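You operate a simulated robot arm through the tools that you are given. There is no shell and no other tool. Be economical: measure what you need, move in short steps, check, and stop when the job is done.

You run a simulated robot arm. Do the job below in one go: nothing can be reset, and whatever is moved stays where it is left.

TASK
Open the middle drawer, take the brass bush on the upper shelf at the pump end of the workbench and put it away in the inside of the middle drawer, then shut the drawer. Then fetch the green pot from the pump end of the workbench and set it on the top of the sack stand lid. Do these in the order given. Set down upright: pot.

Only the result counts: the job must be done as asked and must still hold three seconds after the hand-in. Knocking over, shifting, dropping, spilling or breaking anything else fails it. Lids that push on must go on centred and level and be pressed home; caps that screw on are set level and turned clockwise until they are tight.

THE ROBOT
A 7-joint arm with a fingered hand on a trunk, on a base that drives. Base frame: it is fixed to the floor where the robot stands at the start and does not move with it; the origin is under the middle of the robot, x ahead of it, y to its left, z up. Units: m, degrees, N and s.
Its first joint turns from -166.0 to 166.0 degrees. Places, roughly: brass bush (4x4x4 cm) [1, 1, 0.5]; inside of the middle drawer [1, 0, 0.5]; middle drawer [0.9, 0, 0.6]; pot [1.25, 1, 1]; top of the sack stand lid [1.2, 2.6, 0.7]. Payload 3.7 kg.
Tool frame: the origin (TCP) lies between the finger pads and is the grasp point; the fingertips stand 0.025 m ahead of it; z points along the fingers, y is the line along which they close. The gripper opens to 0.088 m. The gripper's body begins 0.029 m behind the TCP. The gripper is a hand of 5 fingers: y runs from the thumb to the fingers, the wrist lies at [-0.013, -0.106, -0.174] in the tool frame, and closing takes about 1.5 s.
Orientation is told as [roll, pitch, yaw] about the base's x, y, z axes, in that order, counted from this pose: with the fingers straight down and the wrist toward the robot, the tool's x, y and z point along [0, 1, 0], [1, 0, 0] and [0, 0, -1] of the base frame.

THE INTERFACE
- The arm moves only by the tool jog_arm. Its arguments are lists of equal length, an entry for each row: "xyz": the shift along the tool's x, y, z in cm, a list of three; "delta_rot": the turn, a rotation vector about the tool's x, y, z in degrees, a list of three. In form: {"xyz": [[x, y, z], ...], "delta_rot": [[rx, ry, rz], ...]}. A call has 1 to 12 rows; each row shifts and turns the commanded pose from where the row before left it, along the tool's axes as they then stand. "claw" is the gripper command, from -1 (fully open) to 1 (shut), values between in proportion, set as the call begins (left out, the last holds). Each row takes 0.2 s and may step no farther than 0.05 m and 8.6 degrees from the row before; otherwise, or with a gripper value out of range, the whole call is refused. Where a pose cannot be reached the arm comes as near as it can. A force on the tool above 40 N (or 10 N above the force at the start of the call, whichever is more), or a blocked arm, ends the call early, and 0.2 s more pass. The fingers move at their own pace (about 0.108 m/s each) and stop on an object; they squeeze with about 27 N. The grip force told is the motor's: it shows also when the fingers shut on nothing. Time passes only in rows, and 0.2 s behind the last, so rows that do not move let the fingers close. It gives the time, the measured TCP pose, the force on the tool (base axes), the opening and the grip force at its end, in the units of the frame above (readings bear some noise), with the torque about the TCP (base axes, N m) and any sound that the robot's microphone picked up, and new pictures: "pictures" is both (left out), scene, wrist or none.
- Cameras (640 x 400 px; columns grow to the right, rows downward): "scene" is now at [0.1799, 0.2076, 1.2736]; the picture's right is [-0.21, -0.98, 0.00], its down [-0.70, 0.15, -0.69] and it looks along [0.68, -0.15, -0.72] (base axes); focal length 291 px, centre (320, 200). "wrist" rides on the gripper at [0.059, -0.079, -0.105] in the tool frame; the picture's right is [-0.73, 0.32, -0.61], its down [-0.62, -0.68, 0.38] and it looks along [-0.29, 0.66, 0.70] (tool axes); focal length 234 px, centre (320, 200). There is no depth. A picture from a camera that has moved, and an enlarged one, comes with that camera's place and axes in the base frame and with its lens.
- roll_base(legs): drives the robot by 1 to 6 legs, each [ahead, left, turn to the left] in m, m and degrees, along the robot's own axes; the way and the turn of a leg run together, so that a leg with both is an arc; at most 1.5 m and 180 degrees a leg. The arm and the cameras ride along, it lands a little off, and it stops where it bumps. It gives what a move gives, and a new picture of the scene camera.
- set_fingers(index, middle, ring, little, thumb_bend, thumb_turn): sets how far each is bent, from 0 (flat) to 100 (curled in); at 30 the hand is open as for a grip, at 70 the pads meet at the TCP. One left out holds its place. A second passes; each finger stops where it meets its share of the squeeze, and holds until it gets a number again. A gripper value or a shape takes the hand back. It gives what a move gives, with no picture; readings hold the bend of each and the force on index, middle, ring, little, thumb and palm. thumb_turn goes from beside the hand (0) to across from the fingers (100), as for a grip.
- set_grasp(shape): the hand has 5 fingers and takes this shape, open, in about a second: jaw (thumb against the fingers, like two jaws); tri (thumb and two fingers); tip (a fingertip pinch); poke (one finger out to press); point (the index stretched); flat (the hand flat); cup (the hand cupped); fist (a fist). The gripper value then closes the fingers along that shape, each until it touches; the sizes above hold for jaw. It gives what a move gives, with no picture.
- pan_tilt(pan, tilt): turns the head with the scene camera to pan (to the left, within 120 degrees either way) and tilt (down, from -29 to 69), counted from straight ahead of the robot. It gives what a move gives, and a new picture of the scene camera.
- inspect(camera, box): a new picture of the part [left, top, right, bottom] of that camera's present view, enlarged. No time passes.
- finish_job(): hands the job in; it is judged then, once.

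Go step by step. Nothing tells you exact positions but the pictures and the camera data: compare them with the known pose of the tool, close in by small moves and look again before you grip or let go. The budget is 165 turns and 260 pictures, counting those below and the enlarged ones. Unless the task says otherwise, let go and move clear before handing in, and close with one line.

The tools are called after ">>>" as name(argument=value, ...) on one line, values as JSON. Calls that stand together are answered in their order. jog_arm: Moves the arm, as the interface text tells. Its arguments: {"type":"object","properties":{"xyz":{"type":"array","items":{"type":"array","items":{"type":"number"}}},"delta_rot":{"type":"array","items":{"type":"array","items":{"type":"number"}}},"claw":{"type":"number"},"pictures":{"type":"string","enum":["both","scene","wrist","none"]}},"required":["xyz","delta_rot"]} The other tools are called the same way: set_grasp (shape) gives the hand a shape; set_fingers (index, middle, ring, little, thumb_bend, thumb_turn) moves the fingers one by one; roll_base (legs) drives the base; pan_tilt (pan, tilt) turns the head that bears the scene camera; inspect (camera, box) takes an enlarged picture of a part of a camera's view; finish_job () hands the job in.

At the start:

```text
t: 0.0
eef_pos: [0.6314, 0.1591, 0.8854]
tool_rot: [0.0, 0.1, 0.0]
force: [-0.3, -0.4, 0.1]
ft_torque: [0.02, 0.03, 0.0]
opening: 0.0875
grip_force: 0.1
shape: jaw
bend: [30.0, 30.0, 30.0, 30.0, 30.0, 98.0]
finger forces: [0.0, 0.1, 0.1, 0.0, 0.1, 0.0]
robot x, y, heading: [-0.0003, 0.0038, 0.1]
head pan, tilt: [-12.2, 46.1]
```

scene: 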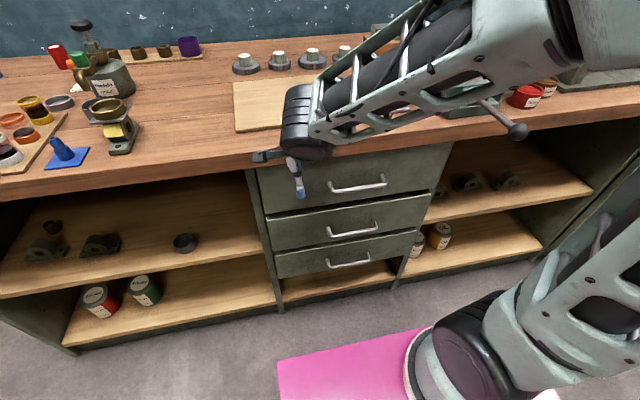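
wrist: 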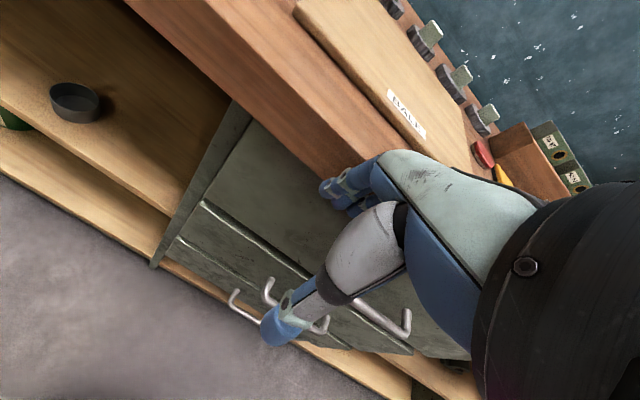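

I see the bench with three drawers ahead and shelves on both sides; the pump end seems to be on the left. I'll look left to find the bush and pot, and further on the sack stand.

>>> pan_tilt(pan=35, tilt=35)

>>> pan_tilt(pan=75, tilt=30)

>>> pan_tilt(pan=10, tilt=46)

```text
t: 1.1
eef_pos: [0.6307, 0.1603, 0.8836]
tool_rot: [0.0, 0.0, 0.1]
force: [-1.1, 1.0, 0.3]
ft_torque: [0.0, 0.05, -0.01]
opening: 0.0876
grip_force: 0.1
shape: jaw
bend: [30.0, 30.0, 30.0, 30.0, 30.0, 98.0]
finger forces: [0.0, 0.0, 0.1, 0.0, 0.1, 0.1]
robot x, y, heading: [0.0011, -0.0014, -0.3]
head pan, tilt: [35.0, 35.0]
camera scene: at [0.1734, 0.2749, 1.2899], right [0.57, -0.82, 0.0], down [-0.47, -0.33, -0.82], along [0.67, 0.47, -0.57], focal length 291 px, centre (320, 200)
```

scene: 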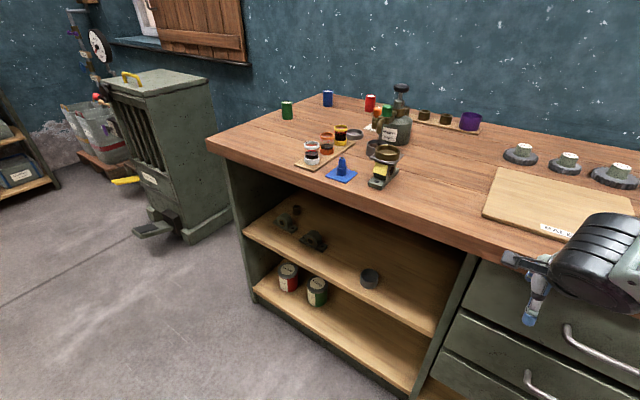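

```text
t: 2.2
eef_pos: [0.631, 0.1593, 0.8844]
tool_rot: [-0.1, 0.1, 0.0]
force: [0.6, 0.6, 0.6]
ft_torque: [0.01, 0.04, -0.02]
opening: 0.0877
grip_force: 0.2
shape: jaw
bend: [30.0, 30.0, 30.0, 30.0, 30.0, 98.0]
finger forces: [0.0, 0.0, 0.1, 0.1, 0.0, 0.1]
robot x, y, heading: [0.0038, -0.0032, 0.2]
head pan, tilt: [75.0, 30.0]
camera scene: at [0.1247, 0.3118, 1.2977], right [0.97, -0.26, 0.0], down [-0.13, -0.48, -0.87], along [0.22, 0.84, -0.5], focal length 291 px, centre (320, 200)
```

scene: 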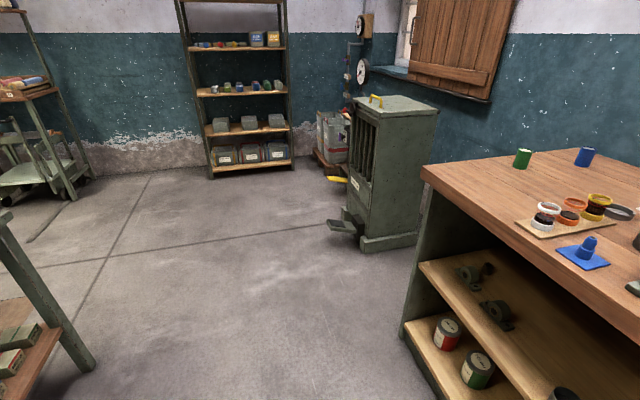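

```text
t: 3.6
eef_pos: [0.6317, 0.1596, 0.8838]
tool_rot: [-0.1, 0.0, 0.0]
force: [-0.9, 0.1, -0.1]
ft_torque: [0.0, 0.01, 0.01]
opening: 0.0877
grip_force: 0.1
shape: jaw
bend: [30.0, 30.0, 30.0, 30.0, 30.0, 98.0]
finger forces: [0.1, 0.0, 0.1, 0.0, 0.0, 0.0]
robot x, y, heading: [0.0, 0.001, 0.1]
head pan, tilt: [10.0, 46.0]
camera scene: at [0.1806, 0.2385, 1.2737], right [0.17, -0.98, 0.0], down [-0.71, -0.13, -0.69], along [0.68, 0.12, -0.72], focal length 291 px, centre (320, 200)
```

scene: 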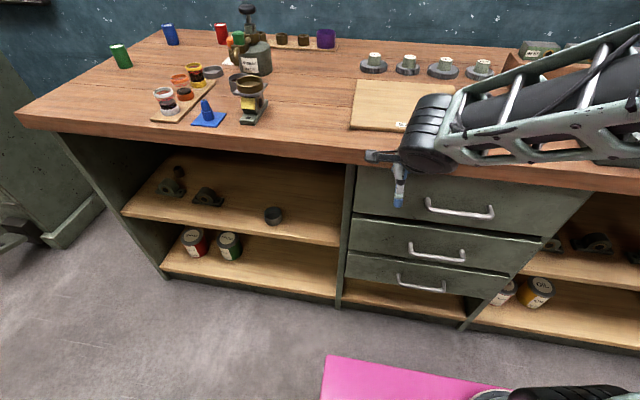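

The bush is likely on the upper shelf at left near the bearing housings. I'll enlarge there and on the worktop.

>>> inspect(camera="scene", box=[120, 140, 320, 265])

>>> inspect(camera="scene", box=[90, 0, 350, 140])

>>> pan_tilt(pan=65, tilt=15)

```text
3.20 times, centred on (220, 202) of scene
camera zoom: at [0.1806, 0.2385, 1.2737], right [0.17, -0.98, 0.0], down [-0.71, -0.13, -0.69], along [0.68, 0.12, -0.72], focal length 932 px, centre (640, 192)
```

zoom: 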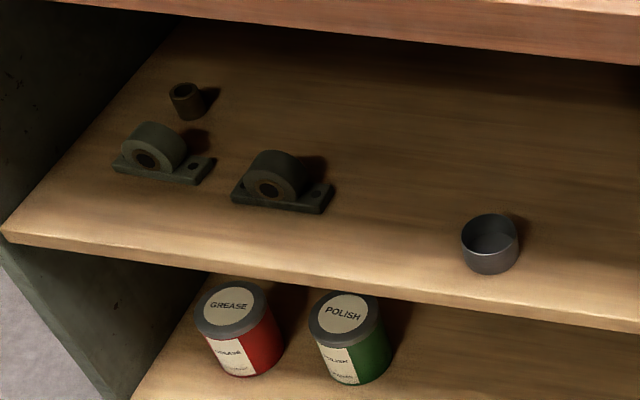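

```text
2.46 times, centred on (220, 70) of scene
camera zoom: at [0.1806, 0.2385, 1.2737], right [0.17, -0.98, 0.0], down [-0.71, -0.13, -0.69], along [0.68, 0.12, -0.72], focal length 717 px, centre (566, 520)
```

zoom: 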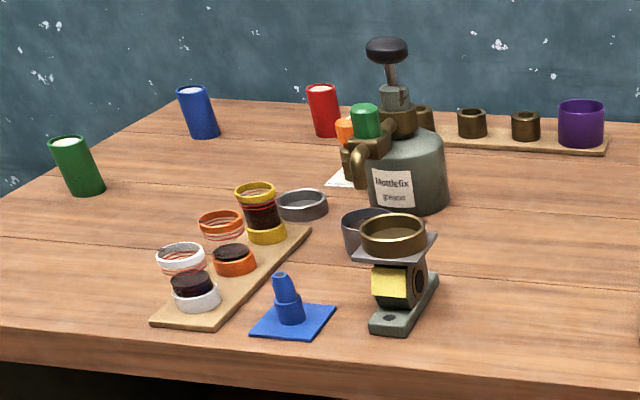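

```text
t: 4.8
eef_pos: [0.632, 0.16, 0.8857]
tool_rot: [0.1, 0.0, -0.1]
force: [-0.3, 0.2, -0.4]
ft_torque: [-0.01, 0.02, -0.05]
opening: 0.0877
grip_force: 0.1
shape: jaw
bend: [30.0, 30.0, 30.0, 30.0, 30.0, 98.0]
finger forces: [0.0, 0.0, 0.0, 0.0, 0.0, 0.1]
robot x, y, heading: [-0.0005, -0.0027, 0.1]
head pan, tilt: [65.0, 15.0]
camera scene: at [0.1408, 0.3091, 1.3218], right [0.91, -0.42, 0.0], down [-0.11, -0.23, -0.97], along [0.41, 0.88, -0.26], focal length 291 px, centre (320, 200)
```

scene: 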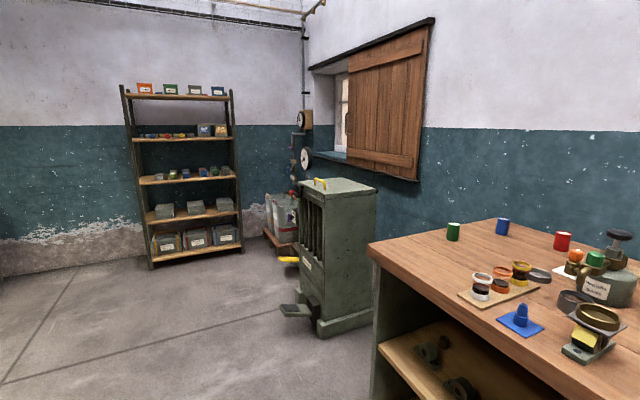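

The bush is the brown ring behind the left bearing block at about [0.95, 0.94, 0.515]; the green pot stands at the bench's left end; the middle handle is about [0.68, 0, 0.60]. I'll check the room behind me before backing off.

>>> pan_tilt(pan=120, tilt=40)

>>> pan_tilt(pan=-120, tilt=40)

```text
t: 6.1
eef_pos: [0.631, 0.1595, 0.8847]
tool_rot: [0.0, 0.0, 0.0]
force: [0.2, 0.5, -0.1]
ft_torque: [0.01, -0.03, -0.01]
opening: 0.0878
grip_force: 0.0
shape: jaw
bend: [30.0, 30.0, 30.0, 30.0, 30.0, 98.0]
finger forces: [0.0, 0.0, 0.0, 0.0, 0.1, 0.0]
robot x, y, heading: [0.0023, -0.0019, -0.1]
head pan, tilt: [120.0, 40.0]
camera scene: at [0.0588, 0.2982, 1.2824], right [0.87, 0.5, 0.0], down [0.32, -0.56, -0.77], along [-0.38, 0.66, -0.64], focal length 291 px, centre (320, 200)
```

scene: 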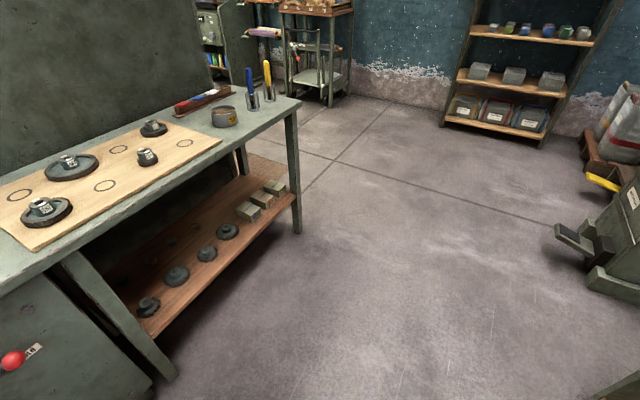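

```text
t: 9.4
eef_pos: [0.6313, 0.1604, 0.8844]
tool_rot: [-0.1, 0.1, 0.0]
force: [0.6, -0.5, 0.4]
ft_torque: [0.04, 0.02, 0.0]
opening: 0.0877
grip_force: 0.2
shape: jaw
bend: [30.0, 30.0, 30.0, 30.0, 30.0, 98.0]
finger forces: [0.1, 0.0, 0.0, 0.0, 0.0, 0.1]
robot x, y, heading: [0.0009, -0.002, -0.0]
head pan, tilt: [-120.0, 40.0]
camera scene: at [0.0588, 0.1509, 1.2823], right [-0.87, 0.5, 0.0], down [0.32, 0.56, -0.77], along [-0.38, -0.66, -0.64], focal length 291 px, centre (320, 200)
```

scene: 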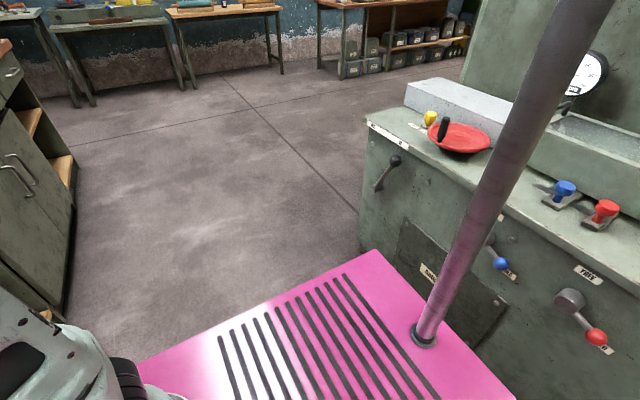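

Behind me is a machine about 10 cm away, so I can't back off; in place of that I'll stand to the left of the drawers (still facing the bench) so that the handle and the bush both come within reach.

>>> roll_base(legs=[[0.04, 0.3, 0]])

>>> pan_tilt(pan=-30, tilt=50)

```text
t: 10.8
eef_pos: [0.6446, 0.3001, 0.8817]
tool_rot: [-0.1, 0.3, 0.1]
force: [-22.7, 5.2, -2.9]
ft_torque: [-0.06, -0.03, 0.06]
opening: 0.0839
grip_force: 0.1
shape: jaw
bend: [31.0, 44.0, 35.0, 30.0, 30.0, 98.0]
finger forces: [0.5, 16.3, 4.9, 0.3, 0.0, 0.0]
robot x, y, heading: [0.018, 0.1404, -0.2]
head pan, tilt: [-120.0, 40.0]
stopped in leg 1: the force on the tool passed its limit (the readings are from after the stop); the commanded pose is now the measured one
camera scene: at [0.0759, 0.2922, 1.2823], right [-0.87, 0.5, 0.0], down [0.32, 0.56, -0.77], along [-0.38, -0.66, -0.64], focal length 291 px, centre (320, 200)
```

scene: 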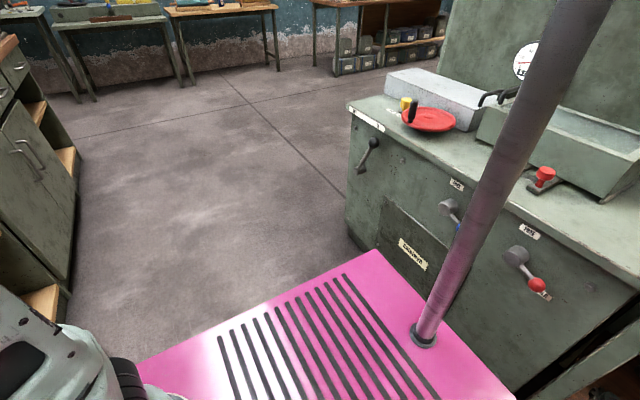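

```text
t: 12.5
eef_pos: [0.6462, 0.3001, 0.8835]
tool_rot: [-0.2, 0.2, -0.1]
force: [-33.9, 7.7, -2.5]
ft_torque: [-0.01, -0.18, 0.0]
opening: 0.0741
grip_force: 0.1
shape: jaw
bend: [32.0, 46.0, 36.0, 31.0, 30.0, 98.0]
finger forces: [1.3, 26.0, 5.6, 1.2, 0.1, 0.0]
robot x, y, heading: [0.019, 0.1412, -0.5]
head pan, tilt: [-30.0, 50.0]
camera scene: at [0.1852, 0.327, 1.2683], right [-0.5, -0.86, 0.0], down [-0.66, 0.38, -0.64], along [0.56, -0.32, -0.77], focal length 291 px, centre (320, 200)
```

scene: 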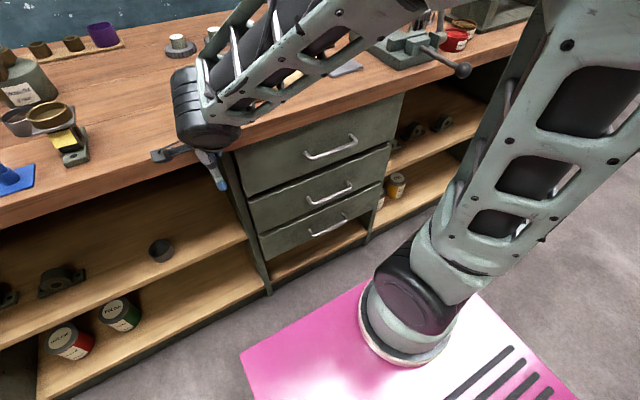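

The open fingers touched the bench's front edge as I rolled (so the edge is at about x = 0.70). I'll draw the hand back first.

>>> jog_arm(xyz=[[0, -3, 0], [0, -3, 0], [0, -3, 0], [0, -3, 0]], delta_rot=[[0, 0, 0], [0, 0, 0], [0, 0, 0], [0, 0, 0]], claw=-1, pictures="none")

```text
t: 13.5
eef_pos: [0.5271, 0.2997, 0.8836]
tool_rot: [-0.2, 0.2, -0.1]
force: [0.5, 0.5, -0.2]
ft_torque: [0.02, -0.03, 0.01]
opening: 0.0877
grip_force: 0.0
shape: jaw
bend: [30.0, 30.0, 30.0, 30.0, 30.0, 98.0]
finger forces: [0.0, 0.1, 0.0, 0.1, 0.1, 0.0]
robot x, y, heading: [0.0141, 0.141, -0.0]
head pan, tilt: [-30.0, 50.0]
```

The hand is clear now. I'll drive left to stand at about y = 0.85.

>>> roll_base(legs=[[0.03, 0.7, 0]])

```text
t: 17.4
eef_pos: [0.5652, 0.9992, 0.8827]
tool_rot: [-0.2, 0.4, -0.6]
force: [0.2, -0.6, 0.5]
ft_torque: [-0.02, -0.02, 0.01]
opening: 0.0878
grip_force: 0.0
shape: jaw
bend: [30.0, 30.0, 30.0, 30.0, 30.0, 98.0]
finger forces: [0.0, 0.1, 0.1, 0.0, 0.0, 0.0]
robot x, y, heading: [0.0513, 0.8467, -0.4]
head pan, tilt: [-30.0, 50.0]
camera scene: at [0.2232, 1.0292, 1.2682], right [-0.51, -0.86, 0.0], down [-0.66, 0.39, -0.64], along [0.55, -0.33, -0.77], focal length 291 px, centre (320, 200)
```

scene: 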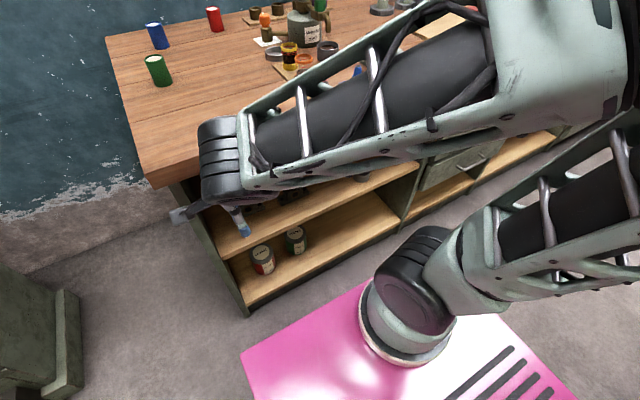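

The arm's foot is on the robot's right front, and the hand must come round to the right side of it to reach the drawer; there's no room to swing here before the bench. I'll drive to the free floor left of the bench and swing the arm there.

>>> roll_base(legs=[[0, 0.9, 0]])

>>> jog_arm(xyz=[[0, 5, 0], [-1, 5, 0], [-4, 3, 0], [-5, 0, 0], [-5, 0, 0], [-5, 0, 0], [-5, 0, 0], [-5, 0, 0], [-5, 0, 0]], delta_rot=[[0, 0, 0], [0, 0, 0], [0, 0, 0], [0, 0, 0], [0, 0, 0], [0, 0, 0], [0, 0, 0], [0, 0, 0], [0, 0, 0]], pictures="scene")

```text
t: 22.1
eef_pos: [0.5784, 1.8886, 0.8839]
tool_rot: [-0.2, 0.4, -0.9]
force: [-0.4, 0.0, 0.3]
ft_torque: [-0.03, 0.01, -0.02]
opening: 0.0877
grip_force: 0.1
shape: jaw
bend: [30.0, 30.0, 30.0, 30.0, 30.0, 98.0]
finger forces: [0.0, 0.0, 0.0, 0.0, 0.0, 0.0]
robot x, y, heading: [0.0631, 1.736, -1.0]
head pan, tilt: [-30.0, 50.0]
camera scene: at [0.2364, 1.9208, 1.2682], right [-0.51, -0.86, 0.0], down [-0.66, 0.39, -0.64], along [0.55, -0.33, -0.77], focal length 291 px, centre (320, 200)
```

scene: 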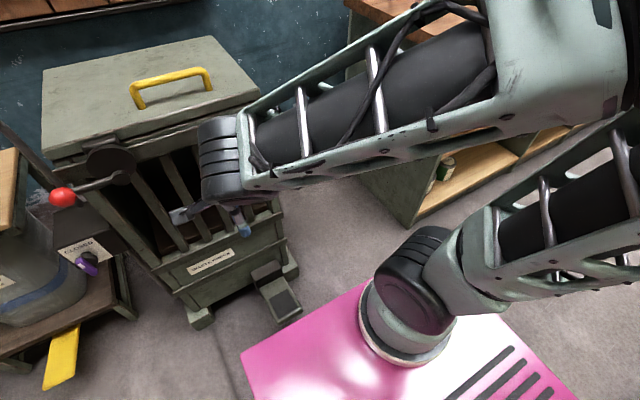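

```text
refused: row 2 steps farther than a row can; nothing moved
```

The sack stand's front is about 0.82 m ahead, the bench end on the right; I'll swing the hand in small steps between them.

>>> jog_arm(xyz=[[-4.5, 1, 0], [-4.5, 1, 0], [-4.5, 1, 0], [-4.5, 1, 0], [-4.5, 1.5, 0], [-4.5, 1.5, 0], [-4.5, 1.5, 0]], delta_rot=[[0, 0, 0], [0, 0, 0], [0, 0, 0], [0, 0, 0], [0, 0, 0], [0, 0, 0], [0, 0, 0]], pictures="scene")

```text
t: 23.7
eef_pos: [0.6744, 1.5817, 0.9069]
tool_rot: [-0.3, 0.3, -0.9]
force: [0.4, 0.8, -0.5]
ft_torque: [0.02, 0.02, 0.01]
opening: 0.0878
grip_force: 0.1
shape: jaw
bend: [30.0, 30.0, 30.0, 30.0, 30.0, 98.0]
finger forces: [0.0, 0.0, 0.0, 0.0, 0.1, 0.1]
out of reach, approached as far as the arm can: row 1, 2, 3, 4
robot x, y, heading: [0.0671, 1.7372, -0.8]
head pan, tilt: [-30.0, 50.0]
camera scene: at [0.2363, 1.9208, 1.2682], right [-0.51, -0.86, 0.0], down [-0.66, 0.39, -0.64], along [0.55, -0.33, -0.77], focal length 291 px, centre (320, 200)
```

scene: 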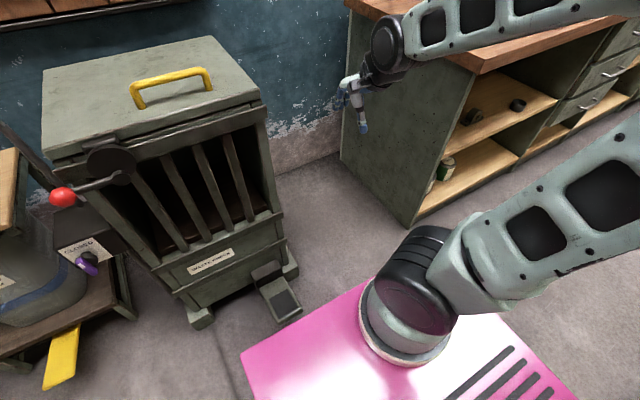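

The hand is now between stand and bench. I'll continue it to the right and a bit back, in front of the bench edge.

>>> jog_arm(xyz=[[-4.5, -1, 0], [-4.5, -1, 0], [-4.5, -1, 0], [-4.5, -1, 0], [-4.5, -1, 0], [-4.5, -1, 0], [-4.5, -1, 0]], delta_rot=[[0, 0, 0], [0, 0, 0], [0, 0, 0], [0, 0, 0], [0, 0, 0], [0, 0, 0], [0, 0, 0]], pictures="scene")

```text
t: 25.3
eef_pos: [0.6027, 1.2694, 0.9097]
tool_rot: [-0.2, 0.3, -0.8]
force: [-0.1, -0.1, -0.1]
ft_torque: [0.0, 0.01, -0.03]
opening: 0.0876
grip_force: 0.1
shape: jaw
bend: [30.0, 30.0, 30.0, 30.0, 30.0, 98.0]
finger forces: [0.1, 0.0, 0.0, 0.1, 0.1, 0.0]
robot x, y, heading: [0.0643, 1.7407, -1.2]
head pan, tilt: [-30.0, 50.0]
camera scene: at [0.2364, 1.9209, 1.2681], right [-0.51, -0.86, 0.0], down [-0.66, 0.39, -0.64], along [0.55, -0.33, -0.77], focal length 291 px, centre (320, 200)
```

scene: 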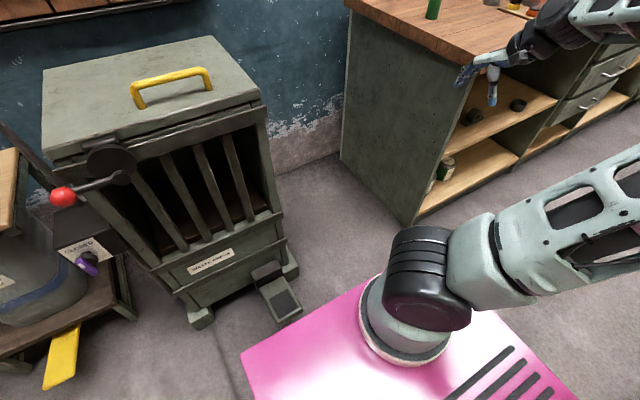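

The swing works. I'll go on further right and back.

>>> jog_arm(xyz=[[-4.5, -1, 0], [-4.5, -1, 0], [-4.5, -1, 0], [-4.5, -1, 0], [-4.5, -1, 0], [-4.5, -1, 0], [-4.5, -1, 0]], delta_rot=[[0, 0, 0], [0, 0, 0], [0, 0, 0], [0, 0, 0], [0, 0, 0], [0, 0, 0], [0, 0, 0]], pictures="none")

>>> pan_tilt(pan=-60, tilt=40)

```text
t: 26.9
eef_pos: [0.5237, 0.9588, 0.9144]
tool_rot: [-0.3, 0.2, -0.9]
force: [1.0, 0.6, -0.3]
ft_torque: [0.01, 0.02, 0.03]
opening: 0.0876
grip_force: 0.0
shape: jaw
bend: [30.0, 30.0, 30.0, 30.0, 30.0, 98.0]
finger forces: [0.0, 0.0, 0.1, 0.0, 0.0, 0.0]
robot x, y, heading: [0.0645, 1.7407, -0.9]
head pan, tilt: [-30.0, 50.0]
```

```text
t: 27.8
eef_pos: [0.5228, 0.9592, 0.9131]
tool_rot: [-0.2, 0.3, -0.9]
force: [-0.2, 0.6, 0.0]
ft_torque: [-0.02, -0.03, -0.01]
opening: 0.0878
grip_force: 0.1
shape: jaw
bend: [30.0, 30.0, 30.0, 30.0, 30.0, 98.0]
finger forces: [0.0, 0.1, 0.1, 0.0, 0.0, 0.0]
robot x, y, heading: [0.0652, 1.7395, -0.9]
head pan, tilt: [-60.0, 40.0]
camera scene: at [0.2117, 1.8859, 1.2823], right [-0.87, -0.49, 0.0], down [-0.31, 0.56, -0.77], along [0.37, -0.67, -0.64], focal length 291 px, centre (320, 200)
```

scene: 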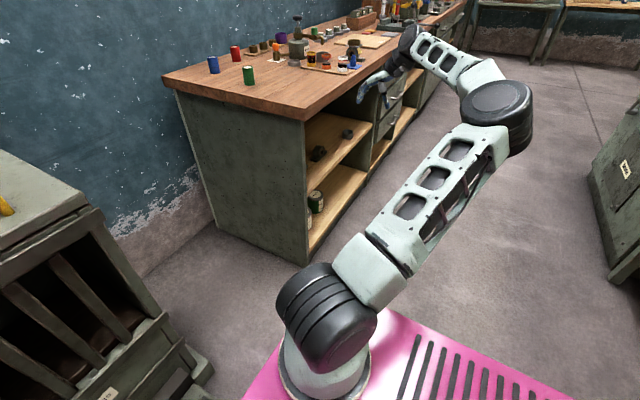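

Clear view: the arm now reaches to the right. I'll drive back right to y of about 0.85, bringing the hand before the drawers.

>>> roll_base(legs=[[-0.01, -0.86, 0.9]])

```text
t: 32.4
eef_pos: [0.509, 0.0906, 0.9135]
tool_rot: [-0.2, 0.2, -0.4]
force: [0.3, -0.6, 1.1]
ft_torque: [-0.04, -0.02, 0.0]
opening: 0.0877
grip_force: 0.1
shape: jaw
bend: [30.0, 30.0, 30.0, 30.0, 30.0, 98.0]
finger forces: [0.0, 0.1, 0.1, 0.0, 0.0, 0.1]
robot x, y, heading: [0.0482, 0.8597, -0.5]
head pan, tilt: [-60.0, 40.0]
camera scene: at [0.19, 1.0143, 1.2823], right [-0.87, -0.49, 0.0], down [-0.32, 0.56, -0.77], along [0.38, -0.67, -0.64], focal length 291 px, centre (320, 200)
```

scene: 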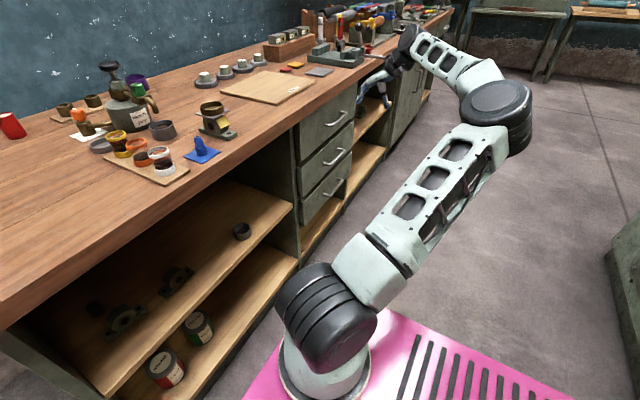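

I have a fine view of the drawers from the side; I'll enlarge to fix the handle.

>>> inspect(camera="scene", box=[280, 70, 440, 230])

```text
2.50 times, centred on (360, 150) of scene
camera zoom: at [0.19, 1.0143, 1.2823], right [-0.87, -0.49, 0.0], down [-0.32, 0.56, -0.77], along [0.38, -0.67, -0.64], focal length 728 px, centre (220, 325)
```

zoom: 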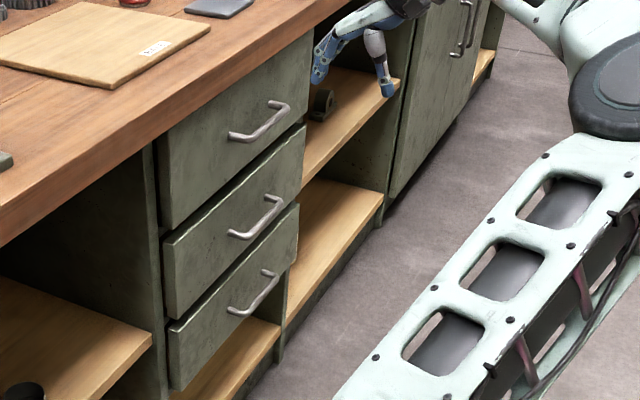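

The middle handle bar is at x = 0.675, y from -0.074 to 0.072, z = 0.595, drawer face at x = 0.705. I'll pitch the hand until the fingers point forward.

>>> jog_arm(xyz=[[0, 0, 0], [0, 0, 0], [0, 0, 0], [0, 0, 0], [0, 0, 0], [0, 0, 0], [0, 0, 0], [0, 0, 0], [0, 0, 0], [0, 0, 0]], delta_rot=[[-8, 0, 0], [-8, 0, 0], [-8, 0, 0], [-8, 0, 0], [-8, 0, 0], [-8, 0, 0], [-8, 0, 0], [-8, 0, 0], [-8, 0, 0], [-8, 0, 0]], pictures="scene", claw=-0.4)

```text
t: 34.6
eef_pos: [0.508, 0.091, 0.913]
tool_rot: [-1.1, -79.7, 0.8]
force: [-0.2, 0.6, 0.3]
ft_torque: [0.01, 0.0, -0.04]
opening: 0.062
grip_force: 0.2
shape: jaw
bend: [27.0, 37.0, 34.0, 35.0, 58.0, 99.0]
finger forces: [0.0, 0.0, 0.0, 0.0, 0.0, 0.1]
robot x, y, heading: [0.0453, 0.8654, -0.7]
head pan, tilt: [-60.0, 40.0]
camera scene: at [0.19, 1.0143, 1.2823], right [-0.87, -0.49, 0.0], down [-0.32, 0.56, -0.77], along [0.38, -0.67, -0.64], focal length 291 px, centre (320, 200)
```

scene: 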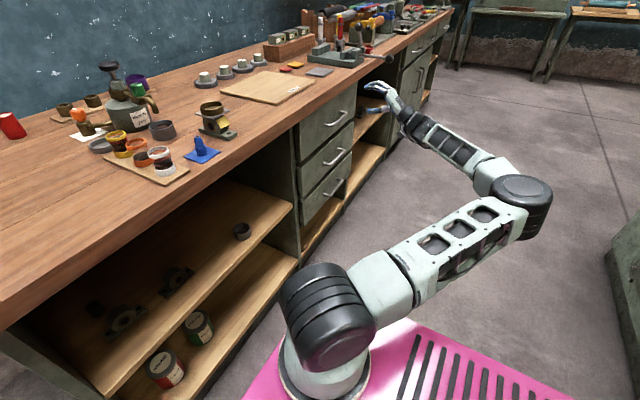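

The hand is pitched right. I'll lower it before the middle handle, still clear of it.

>>> jog_arm(xyz=[[-1.1, -3.7, 1.5], [-1.1, -3.7, 1.5], [-1.1, -3.7, 1.5], [-1.1, -3.7, 1.5], [-1.1, -3.7, 1.5], [-1.1, -3.7, 1.5], [-1.1, -3.7, 1.5], [-1.1, -3.7, 1.5]], delta_rot=[[0, 0, 0], [0, 0, 0], [0, 0, 0], [0, 0, 0], [0, 0, 0], [0, 0, 0], [0, 0, 0], [0, 0, 0]])

```text
t: 36.4
eef_pos: [0.559, 0.022, 0.6712]
tool_rot: [-0.8, -79.7, 0.4]
force: [0.4, -0.2, -0.1]
ft_torque: [0.01, 0.01, -0.01]
opening: 0.062
grip_force: 0.1
shape: jaw
bend: [27.0, 37.0, 34.0, 35.0, 58.0, 99.0]
finger forces: [0.0, 0.1, 0.0, 0.0, 0.0, 0.0]
out of reach, approached as far as the arm can: row 7, 8
robot x, y, heading: [0.0517, 0.8653, -0.5]
head pan, tilt: [-60.0, 40.0]
camera scene: at [0.1899, 1.0143, 1.2823], right [-0.87, -0.49, 0.0], down [-0.32, 0.56, -0.77], along [0.38, -0.67, -0.64], focal length 291 px, centre (320, 200)
camera wrist: at [0.4416, 0.0816, 0.6116], right [-0.55, -0.72, 0.43], down [0.25, -0.63, -0.74], along [0.8, -0.3, 0.52], focal length 234 px, centre (320, 200)
```

scene: 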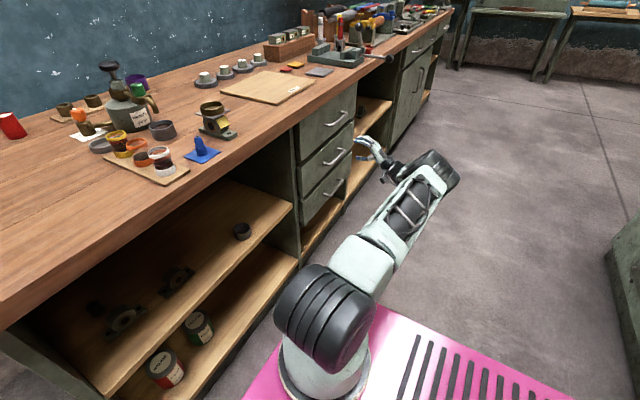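
wrist: 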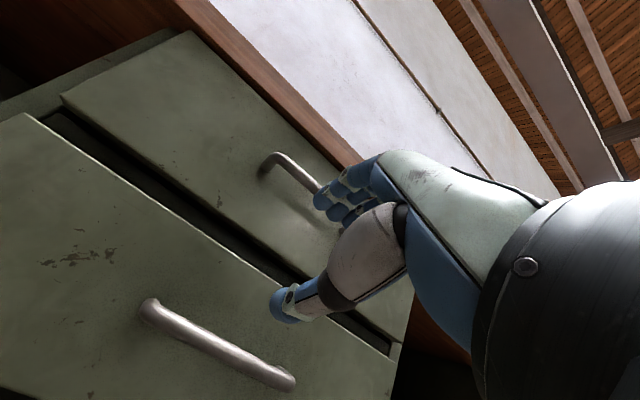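

The last rows went beyond the arm's low reach with this steep pitch. I'll lessen the pitch to about -55°, which lifts the wrist, and try again.

>>> jog_arm(xyz=[[0, 0, 0], [0, 0, 0], [0, 0, 0]], delta_rot=[[8, 0, 0], [8, 0, 0], [8, 0, 0]], claw=-0.2, pictures="none")

```text
t: 37.2
eef_pos: [0.5593, 0.0221, 0.6701]
tool_rot: [-0.4, -55.5, -0.1]
force: [0.6, 0.8, 0.4]
ft_torque: [0.03, -0.01, -0.03]
opening: 0.0533
grip_force: 0.0
shape: jaw
bend: [29.0, 40.0, 37.0, 43.0, 64.0, 100.0]
finger forces: [0.0, 0.0, 0.0, 0.0, 0.0, 0.1]
robot x, y, heading: [0.0442, 0.8655, -0.5]
head pan, tilt: [-60.0, 40.0]
```

>>> jog_arm(xyz=[[-1.1, 0.2, 3.4], [-1.1, 0.2, 3.4]], delta_rot=[[0, 0, 0], [0, 0, 0]])

>>> inspect(camera="scene", box=[280, 90, 440, 220])

```text
t: 37.8
eef_pos: [0.6164, -0.0009, 0.6348]
tool_rot: [-0.4, -55.9, -0.3]
force: [0.5, -0.1, 0.5]
ft_torque: [0.0, -0.04, 0.05]
opening: 0.0531
grip_force: 0.0
shape: jaw
bend: [29.0, 40.0, 37.0, 43.0, 64.0, 100.0]
finger forces: [0.0, 0.0, 0.0, 0.0, 0.0, 0.1]
robot x, y, heading: [0.0451, 0.8608, -0.3]
head pan, tilt: [-60.0, 40.0]
camera scene: at [0.1898, 1.0142, 1.2824], right [-0.87, -0.49, 0.0], down [-0.32, 0.56, -0.77], along [0.38, -0.67, -0.64], focal length 291 px, centre (320, 200)
camera wrist: at [0.4857, 0.0586, 0.6279], right [-0.33, -0.72, 0.61], down [-0.07, -0.63, -0.78], along [0.94, -0.3, 0.15], focal length 234 px, centre (320, 200)
```

scene: 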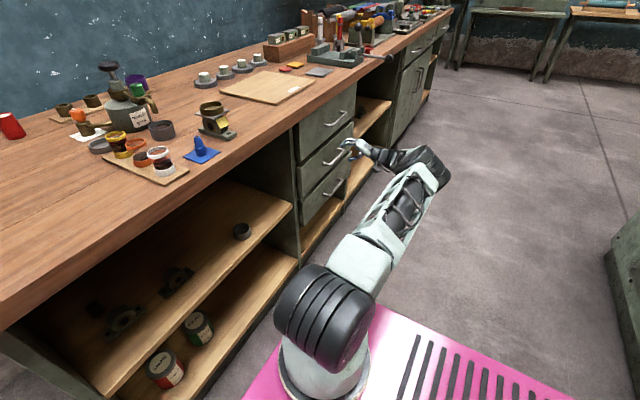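
wrist: 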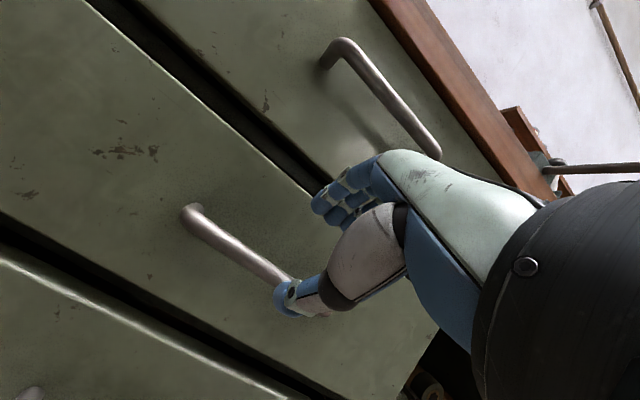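

```text
3.08 times, centred on (360, 155) of scene
camera zoom: at [0.1898, 1.0142, 1.2824], right [-0.87, -0.49, 0.0], down [-0.32, 0.56, -0.77], along [0.38, -0.67, -0.64], focal length 897 px, centre (197, 338)
```

zoom: 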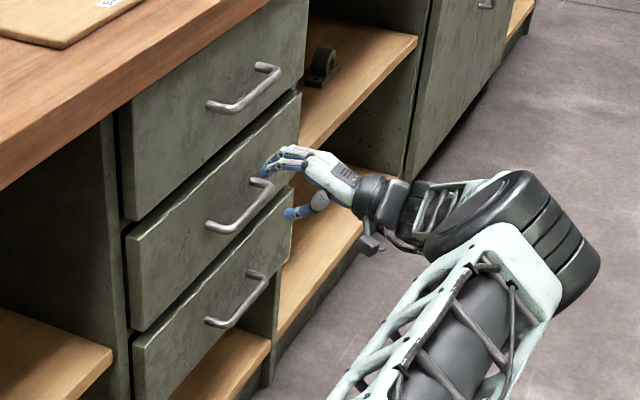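

The hand stands in line with the handle, fingers above and thumb below the bar. I'll go in along the fingers.

>>> jog_arm(xyz=[[0, 0, 3.1], [0, 0, 3]], delta_rot=[[0, 0, 0], [0, 0, 0]], pictures="wrist")

>>> inspect(camera="scene", box=[300, 110, 400, 190])

```text
t: 38.4
eef_pos: [0.6661, 0.0117, 0.6116]
tool_rot: [-0.2, -55.8, -0.3]
force: [-2.4, 0.1, 0.5]
ft_torque: [0.03, -0.04, 0.0]
opening: 0.0522
grip_force: 0.0
shape: jaw
bend: [74.0, 41.0, 37.0, 43.0, 64.0, 100.0]
finger forces: [2.8, 0.4, 0.0, 0.0, 0.1, 0.1]
out of reach, approached as far as the arm can: row 1, 2
robot x, y, heading: [0.0425, 0.8646, -0.4]
head pan, tilt: [-60.0, 40.0]
camera wrist: at [0.535, 0.0726, 0.605], right [-0.33, -0.72, 0.61], down [-0.07, -0.63, -0.78], along [0.94, -0.3, 0.15], focal length 234 px, centre (320, 200)
```

wrist: 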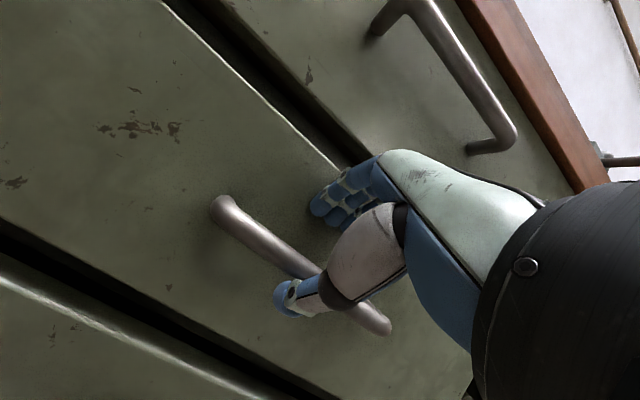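

```text
5.00 times, centred on (350, 150) of scene
camera zoom: at [0.1899, 1.0142, 1.2824], right [-0.87, -0.49, 0.0], down [-0.32, 0.56, -0.77], along [0.38, -0.67, -0.64], focal length 1457 px, centre (170, 450)
```

zoom: 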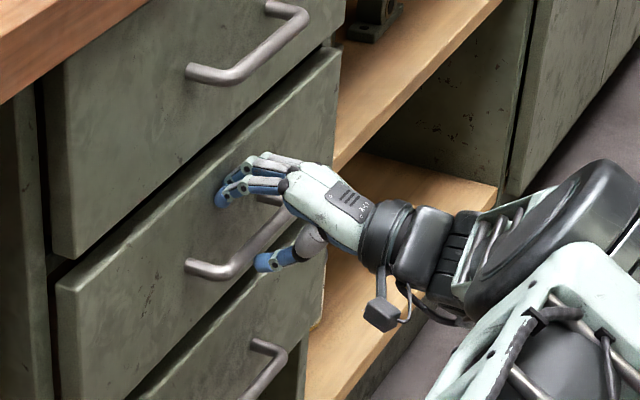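

The arm is at its reach limit a centimetre short. I'll shift the base a little to the right and then go in the rest.

>>> jog_arm(xyz=[[0, 0, -2.5]], delta_rot=[[0, 0, 0]], pictures="none")

>>> roll_base(legs=[[0, -0.08, 0]])

```text
t: 38.8
eef_pos: [0.647, 0.0129, 0.6256]
tool_rot: [-0.4, -55.7, -0.1]
force: [-0.3, 0.6, 0.0]
ft_torque: [0.01, -0.01, 0.01]
opening: 0.0527
grip_force: 0.0
shape: jaw
bend: [29.0, 41.0, 37.0, 43.0, 64.0, 100.0]
finger forces: [0.0, 0.0, 0.0, 0.0, 0.0, 0.1]
robot x, y, heading: [0.0443, 0.8606, -0.6]
head pan, tilt: [-60.0, 40.0]
```

```text
t: 39.9
eef_pos: [0.6448, -0.0671, 0.6269]
tool_rot: [-0.3, -55.7, -0.3]
force: [1.6, -0.2, 0.4]
ft_torque: [-0.03, 0.01, 0.01]
opening: 0.0527
grip_force: 0.0
shape: jaw
bend: [29.0, 41.0, 37.0, 43.0, 64.0, 100.0]
finger forces: [0.1, 0.1, 0.0, 0.1, 0.0, 0.1]
robot x, y, heading: [0.0457, 0.7886, -0.5]
head pan, tilt: [-60.0, 40.0]
camera scene: at [0.1896, 0.9357, 1.2823], right [-0.87, -0.49, 0.0], down [-0.32, 0.56, -0.77], along [0.38, -0.67, -0.64], focal length 291 px, centre (320, 200)
```

scene: 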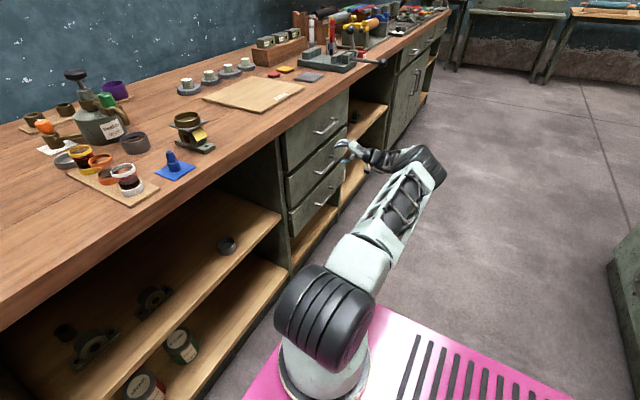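

>>> jog_arm(xyz=[[3.4, 0, 0], [3.3, -0.9, 0], [0, 0, 1.7], [0, 0, 1.7]], delta_rot=[[0, 0, 0], [0, 0, 0], [0, 0, 0], [0, 0, 0]], pictures="none")

>>> inspect(camera="scene", box=[290, 110, 390, 190])

```text
t: 40.9
eef_pos: [0.6672, 0.0, 0.5984]
tool_rot: [-0.4, -55.8, -0.2]
force: [-10.1, 1.2, 3.5]
ft_torque: [-0.02, -0.24, 0.13]
opening: 0.0507
grip_force: 0.1
shape: jaw
bend: [74.0, 41.0, 37.0, 43.0, 64.0, 100.0]
finger forces: [6.6, 3.3, 0.1, 0.1, 0.0, 0.1]
robot x, y, heading: [0.0434, 0.7854, -0.4]
head pan, tilt: [-60.0, 40.0]
```

```text
5.00 times, centred on (340, 150) of scene
camera zoom: at [0.1892, 0.9357, 1.2824], right [-0.87, -0.49, 0.0], down [-0.32, 0.56, -0.77], along [0.38, -0.67, -0.64], focal length 1457 px, centre (220, 450)
```

zoom: 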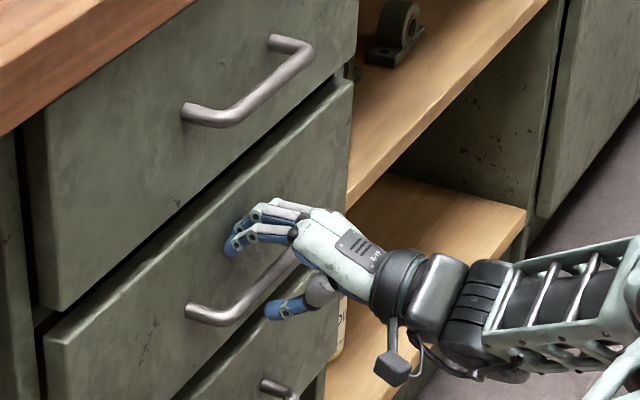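

The pose is reached, with the bar between fingers and thumb. I'll close.

>>> jog_arm(xyz=[[0, 0, 0], [0, 0, 0], [0, 0, 0], [0, 0, 0], [0, 0, 0], [0, 0, 0], [0, 0, 0], [0, 0, 0]], delta_rot=[[0, 0, 0], [0, 0, 0], [0, 0, 0], [0, 0, 0], [0, 0, 0], [0, 0, 0], [0, 0, 0], [0, 0, 0]], claw=1, pictures="none")

>>> inspect(camera="scene", box=[290, 110, 390, 190])

```text
t: 42.7
eef_pos: [0.6688, -0.0007, 0.596]
tool_rot: [-0.1, -55.7, -0.4]
force: [-17.0, 0.7, -36.8]
ft_torque: [0.0, 0.3, -0.04]
opening: 0.0106
grip_force: 26.6
shape: jaw
bend: [75.0, 75.0, 60.0, 57.0, 65.0, 100.0]
finger forces: [3.5, 0.0, 0.1, 0.0, 38.4, 0.0]
robot x, y, heading: [0.0479, 0.7863, -0.7]
head pan, tilt: [-60.0, 40.0]
```

```text
5.00 times, centred on (340, 150) of scene
camera zoom: at [0.1901, 0.9345, 1.2824], right [-0.87, -0.49, 0.0], down [-0.32, 0.56, -0.77], along [0.38, -0.67, -0.64], focal length 1457 px, centre (220, 450)
```

zoom: 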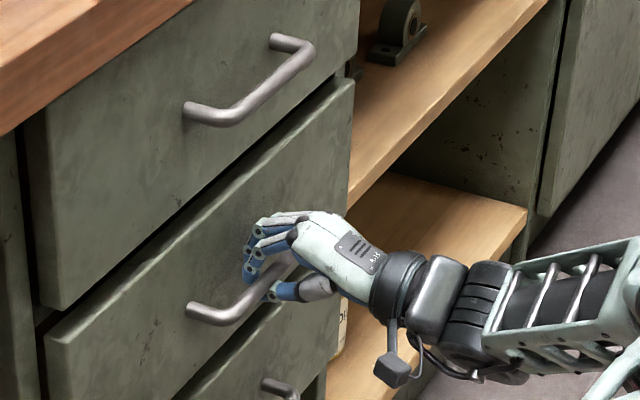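

The thumb presses the bar from below; I'll ease the hand down half a centimetre to balance the grip, then begin pulling straight back.

>>> jog_arm(xyz=[[0, -0.4, 0.3], [0, -0.3, 0.2], [0, 0, 0]], delta_rot=[[0, 0, 0], [0, 0, 0], [0, 0, 0]], pictures="none")

>>> jog_arm(xyz=[[0, -0.56, -0.83], [0, -0.56, -0.83], [0, -0.56, -0.83], [0, -0.56, -0.83]], delta_rot=[[0, 0, 0], [0, 0, 0], [0, 0, 0], [0, 0, 0]], pictures="none")

>>> inspect(camera="scene", box=[260, 90, 420, 220])

```text
t: 43.5
eef_pos: [0.6685, 0.0002, 0.591]
tool_rot: [-0.2, -55.8, -0.3]
force: [-16.7, 0.9, -19.7]
ft_torque: [0.0, 0.22, -0.01]
opening: 0.0104
grip_force: 26.6
shape: jaw
bend: [75.0, 75.0, 60.0, 57.0, 71.0, 100.0]
finger forces: [4.5, 0.0, 0.1, 0.0, 26.1, 0.0]
robot x, y, heading: [0.0393, 0.7906, -0.6]
head pan, tilt: [-60.0, 40.0]
```

```text
t: 44.5
eef_pos: [0.6285, 0.0002, 0.5891]
tool_rot: [-0.2, -55.7, -0.4]
force: [0.3, -1.5, -28.7]
ft_torque: [-0.02, 0.16, -0.06]
opening: 0.0092
grip_force: 26.9
shape: jaw
bend: [75.0, 75.0, 60.0, 57.0, 72.0, 100.0]
finger forces: [6.8, 0.0, 0.0, 0.1, 30.8, 0.1]
robot x, y, heading: [0.0434, 0.788, -0.6]
head pan, tilt: [-60.0, 40.0]
```

```text
3.08 times, centred on (340, 155) of scene
camera zoom: at [0.1902, 0.9348, 1.2824], right [-0.87, -0.49, 0.0], down [-0.32, 0.56, -0.77], along [0.38, -0.67, -0.64], focal length 897 px, centre (258, 338)
```

zoom: 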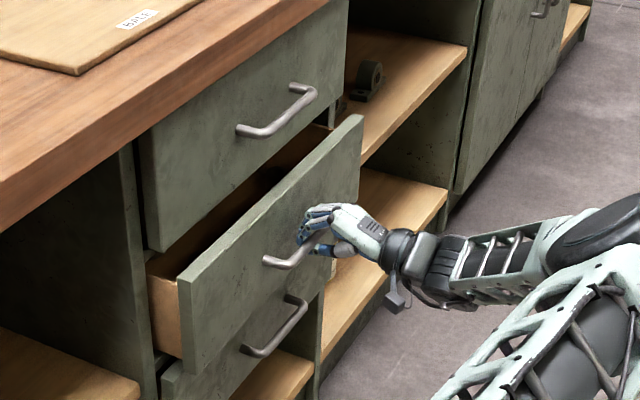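

The drawer is sliding out. I'll keep pulling straight back by some 18 cm more.

>>> jog_arm(xyz=[[0, -0.84, -1.24], [0, -0.84, -1.24], [0, -0.84, -1.24], [0, -0.84, -1.24], [0, -0.84, -1.24], [0, -0.84, -1.24]], delta_rot=[[0, 0, 0], [0, 0, 0], [0, 0, 0], [0, 0, 0], [0, 0, 0], [0, 0, 0]], pictures="none")

>>> jog_arm(xyz=[[0, -0.84, -1.24], [0, -0.84, -1.24], [0, -0.84, -1.24], [0, -0.84, -1.24], [0, -0.84, -1.24], [0, -0.84, -1.24]], delta_rot=[[0, 0, 0], [0, 0, 0], [0, 0, 0], [0, 0, 0], [0, 0, 0], [0, 0, 0]], pictures="scene")

```text
t: 45.9
eef_pos: [0.5365, 0.0009, 0.5898]
tool_rot: [-0.1, -55.6, -0.4]
force: [-0.1, -3.1, -29.5]
ft_torque: [0.01, 0.17, -0.02]
opening: 0.0092
grip_force: 26.7
shape: jaw
bend: [75.0, 75.0, 60.0, 57.0, 72.0, 100.0]
finger forces: [6.9, 0.0, 0.0, 0.0, 30.8, 0.1]
robot x, y, heading: [0.0429, 0.7884, -0.6]
head pan, tilt: [-60.0, 40.0]
```

```text
t: 47.3
eef_pos: [0.4478, 0.0017, 0.5901]
tool_rot: [-0.3, -55.7, -0.2]
force: [0.2, -5.3, -27.6]
ft_torque: [0.01, 0.18, -0.07]
opening: 0.0085
grip_force: 27.5
shape: jaw
bend: [75.0, 75.0, 60.0, 57.0, 72.0, 100.0]
finger forces: [6.6, 0.1, 0.0, 0.0, 28.4, 0.0]
robot x, y, heading: [0.0437, 0.7872, -0.7]
head pan, tilt: [-60.0, 40.0]
camera scene: at [0.1899, 0.9347, 1.2824], right [-0.87, -0.49, 0.0], down [-0.32, 0.56, -0.77], along [0.38, -0.67, -0.64], focal length 291 px, centre (320, 200)
```

scene: 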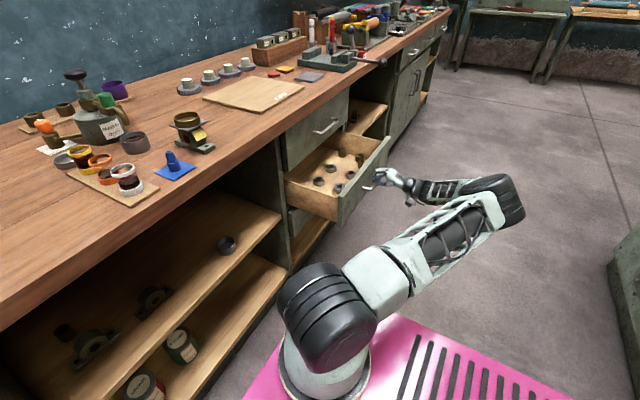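

The drawer is out about 22 cm and holds some pieces. I'll look inside closer.

>>> inspect(camera="scene", box=[270, 110, 410, 230])

```text
3.33 times, centred on (340, 170) of scene
camera zoom: at [0.1899, 0.9347, 1.2824], right [-0.87, -0.49, 0.0], down [-0.32, 0.56, -0.77], along [0.38, -0.67, -0.64], focal length 971 px, centre (253, 300)
```

zoom: 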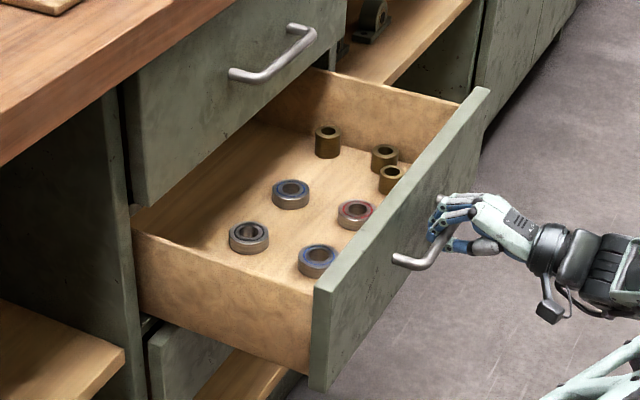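

Bearings lie in the middle and bushes at the far side; the near-left part is free. I'll pull 5 cm further for more room.

>>> jog_arm(xyz=[[0, -0.84, -1.24], [0, -0.84, -1.24], [0, -0.84, -1.24]], delta_rot=[[0, 0, 0], [0, 0, 0], [0, 0, 0]], pictures="none")

>>> jog_arm(xyz=[[0, 0, 0], [0, 0, 0], [0, 0, 0], [0, 0, 0], [0, 0, 0], [0, 0, 0], [0, 0, 0]], delta_rot=[[0, 0, 0], [0, 0, 0], [0, 0, 0], [0, 0, 0], [0, 0, 0], [0, 0, 0], [0, 0, 0]], claw=-0.2, pictures="none")

>>> inspect(camera="scene", box=[270, 110, 410, 230])

```text
t: 48.1
eef_pos: [0.403, 0.0016, 0.5898]
tool_rot: [-0.2, -55.7, -0.4]
force: [0.6, -8.1, -24.3]
ft_torque: [0.06, 0.15, -0.11]
opening: 0.0089
grip_force: 26.9
shape: jaw
bend: [75.0, 75.0, 60.0, 57.0, 73.0, 100.0]
finger forces: [6.4, 0.0, 0.0, 0.0, 26.8, 0.0]
robot x, y, heading: [0.0444, 0.786, -0.4]
head pan, tilt: [-60.0, 40.0]
```

```text
t: 49.7
eef_pos: [0.4034, 0.0028, 0.5902]
tool_rot: [-0.4, -55.7, -0.3]
force: [0.1, 0.1, 0.4]
ft_torque: [0.01, -0.05, -0.02]
opening: 0.0521
grip_force: 0.0
shape: jaw
bend: [29.0, 41.0, 37.0, 43.0, 65.0, 100.0]
finger forces: [0.5, 0.1, 0.0, 0.0, 0.0, 0.1]
robot x, y, heading: [0.0434, 0.7834, -0.6]
head pan, tilt: [-60.0, 40.0]
```

```text
3.33 times, centred on (340, 170) of scene
camera zoom: at [0.1895, 0.9357, 1.2823], right [-0.87, -0.49, 0.0], down [-0.32, 0.56, -0.77], along [0.38, -0.67, -0.64], focal length 971 px, centre (253, 300)
```

zoom: 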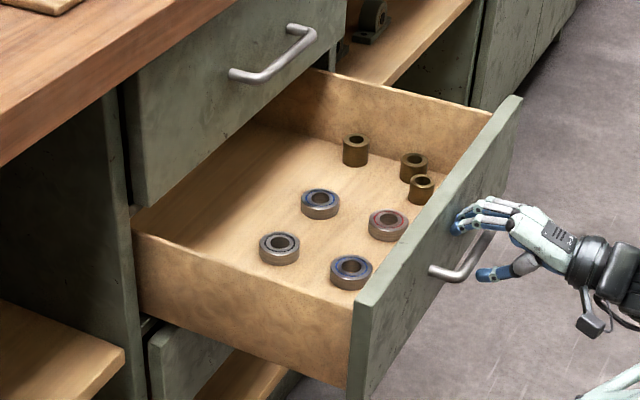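

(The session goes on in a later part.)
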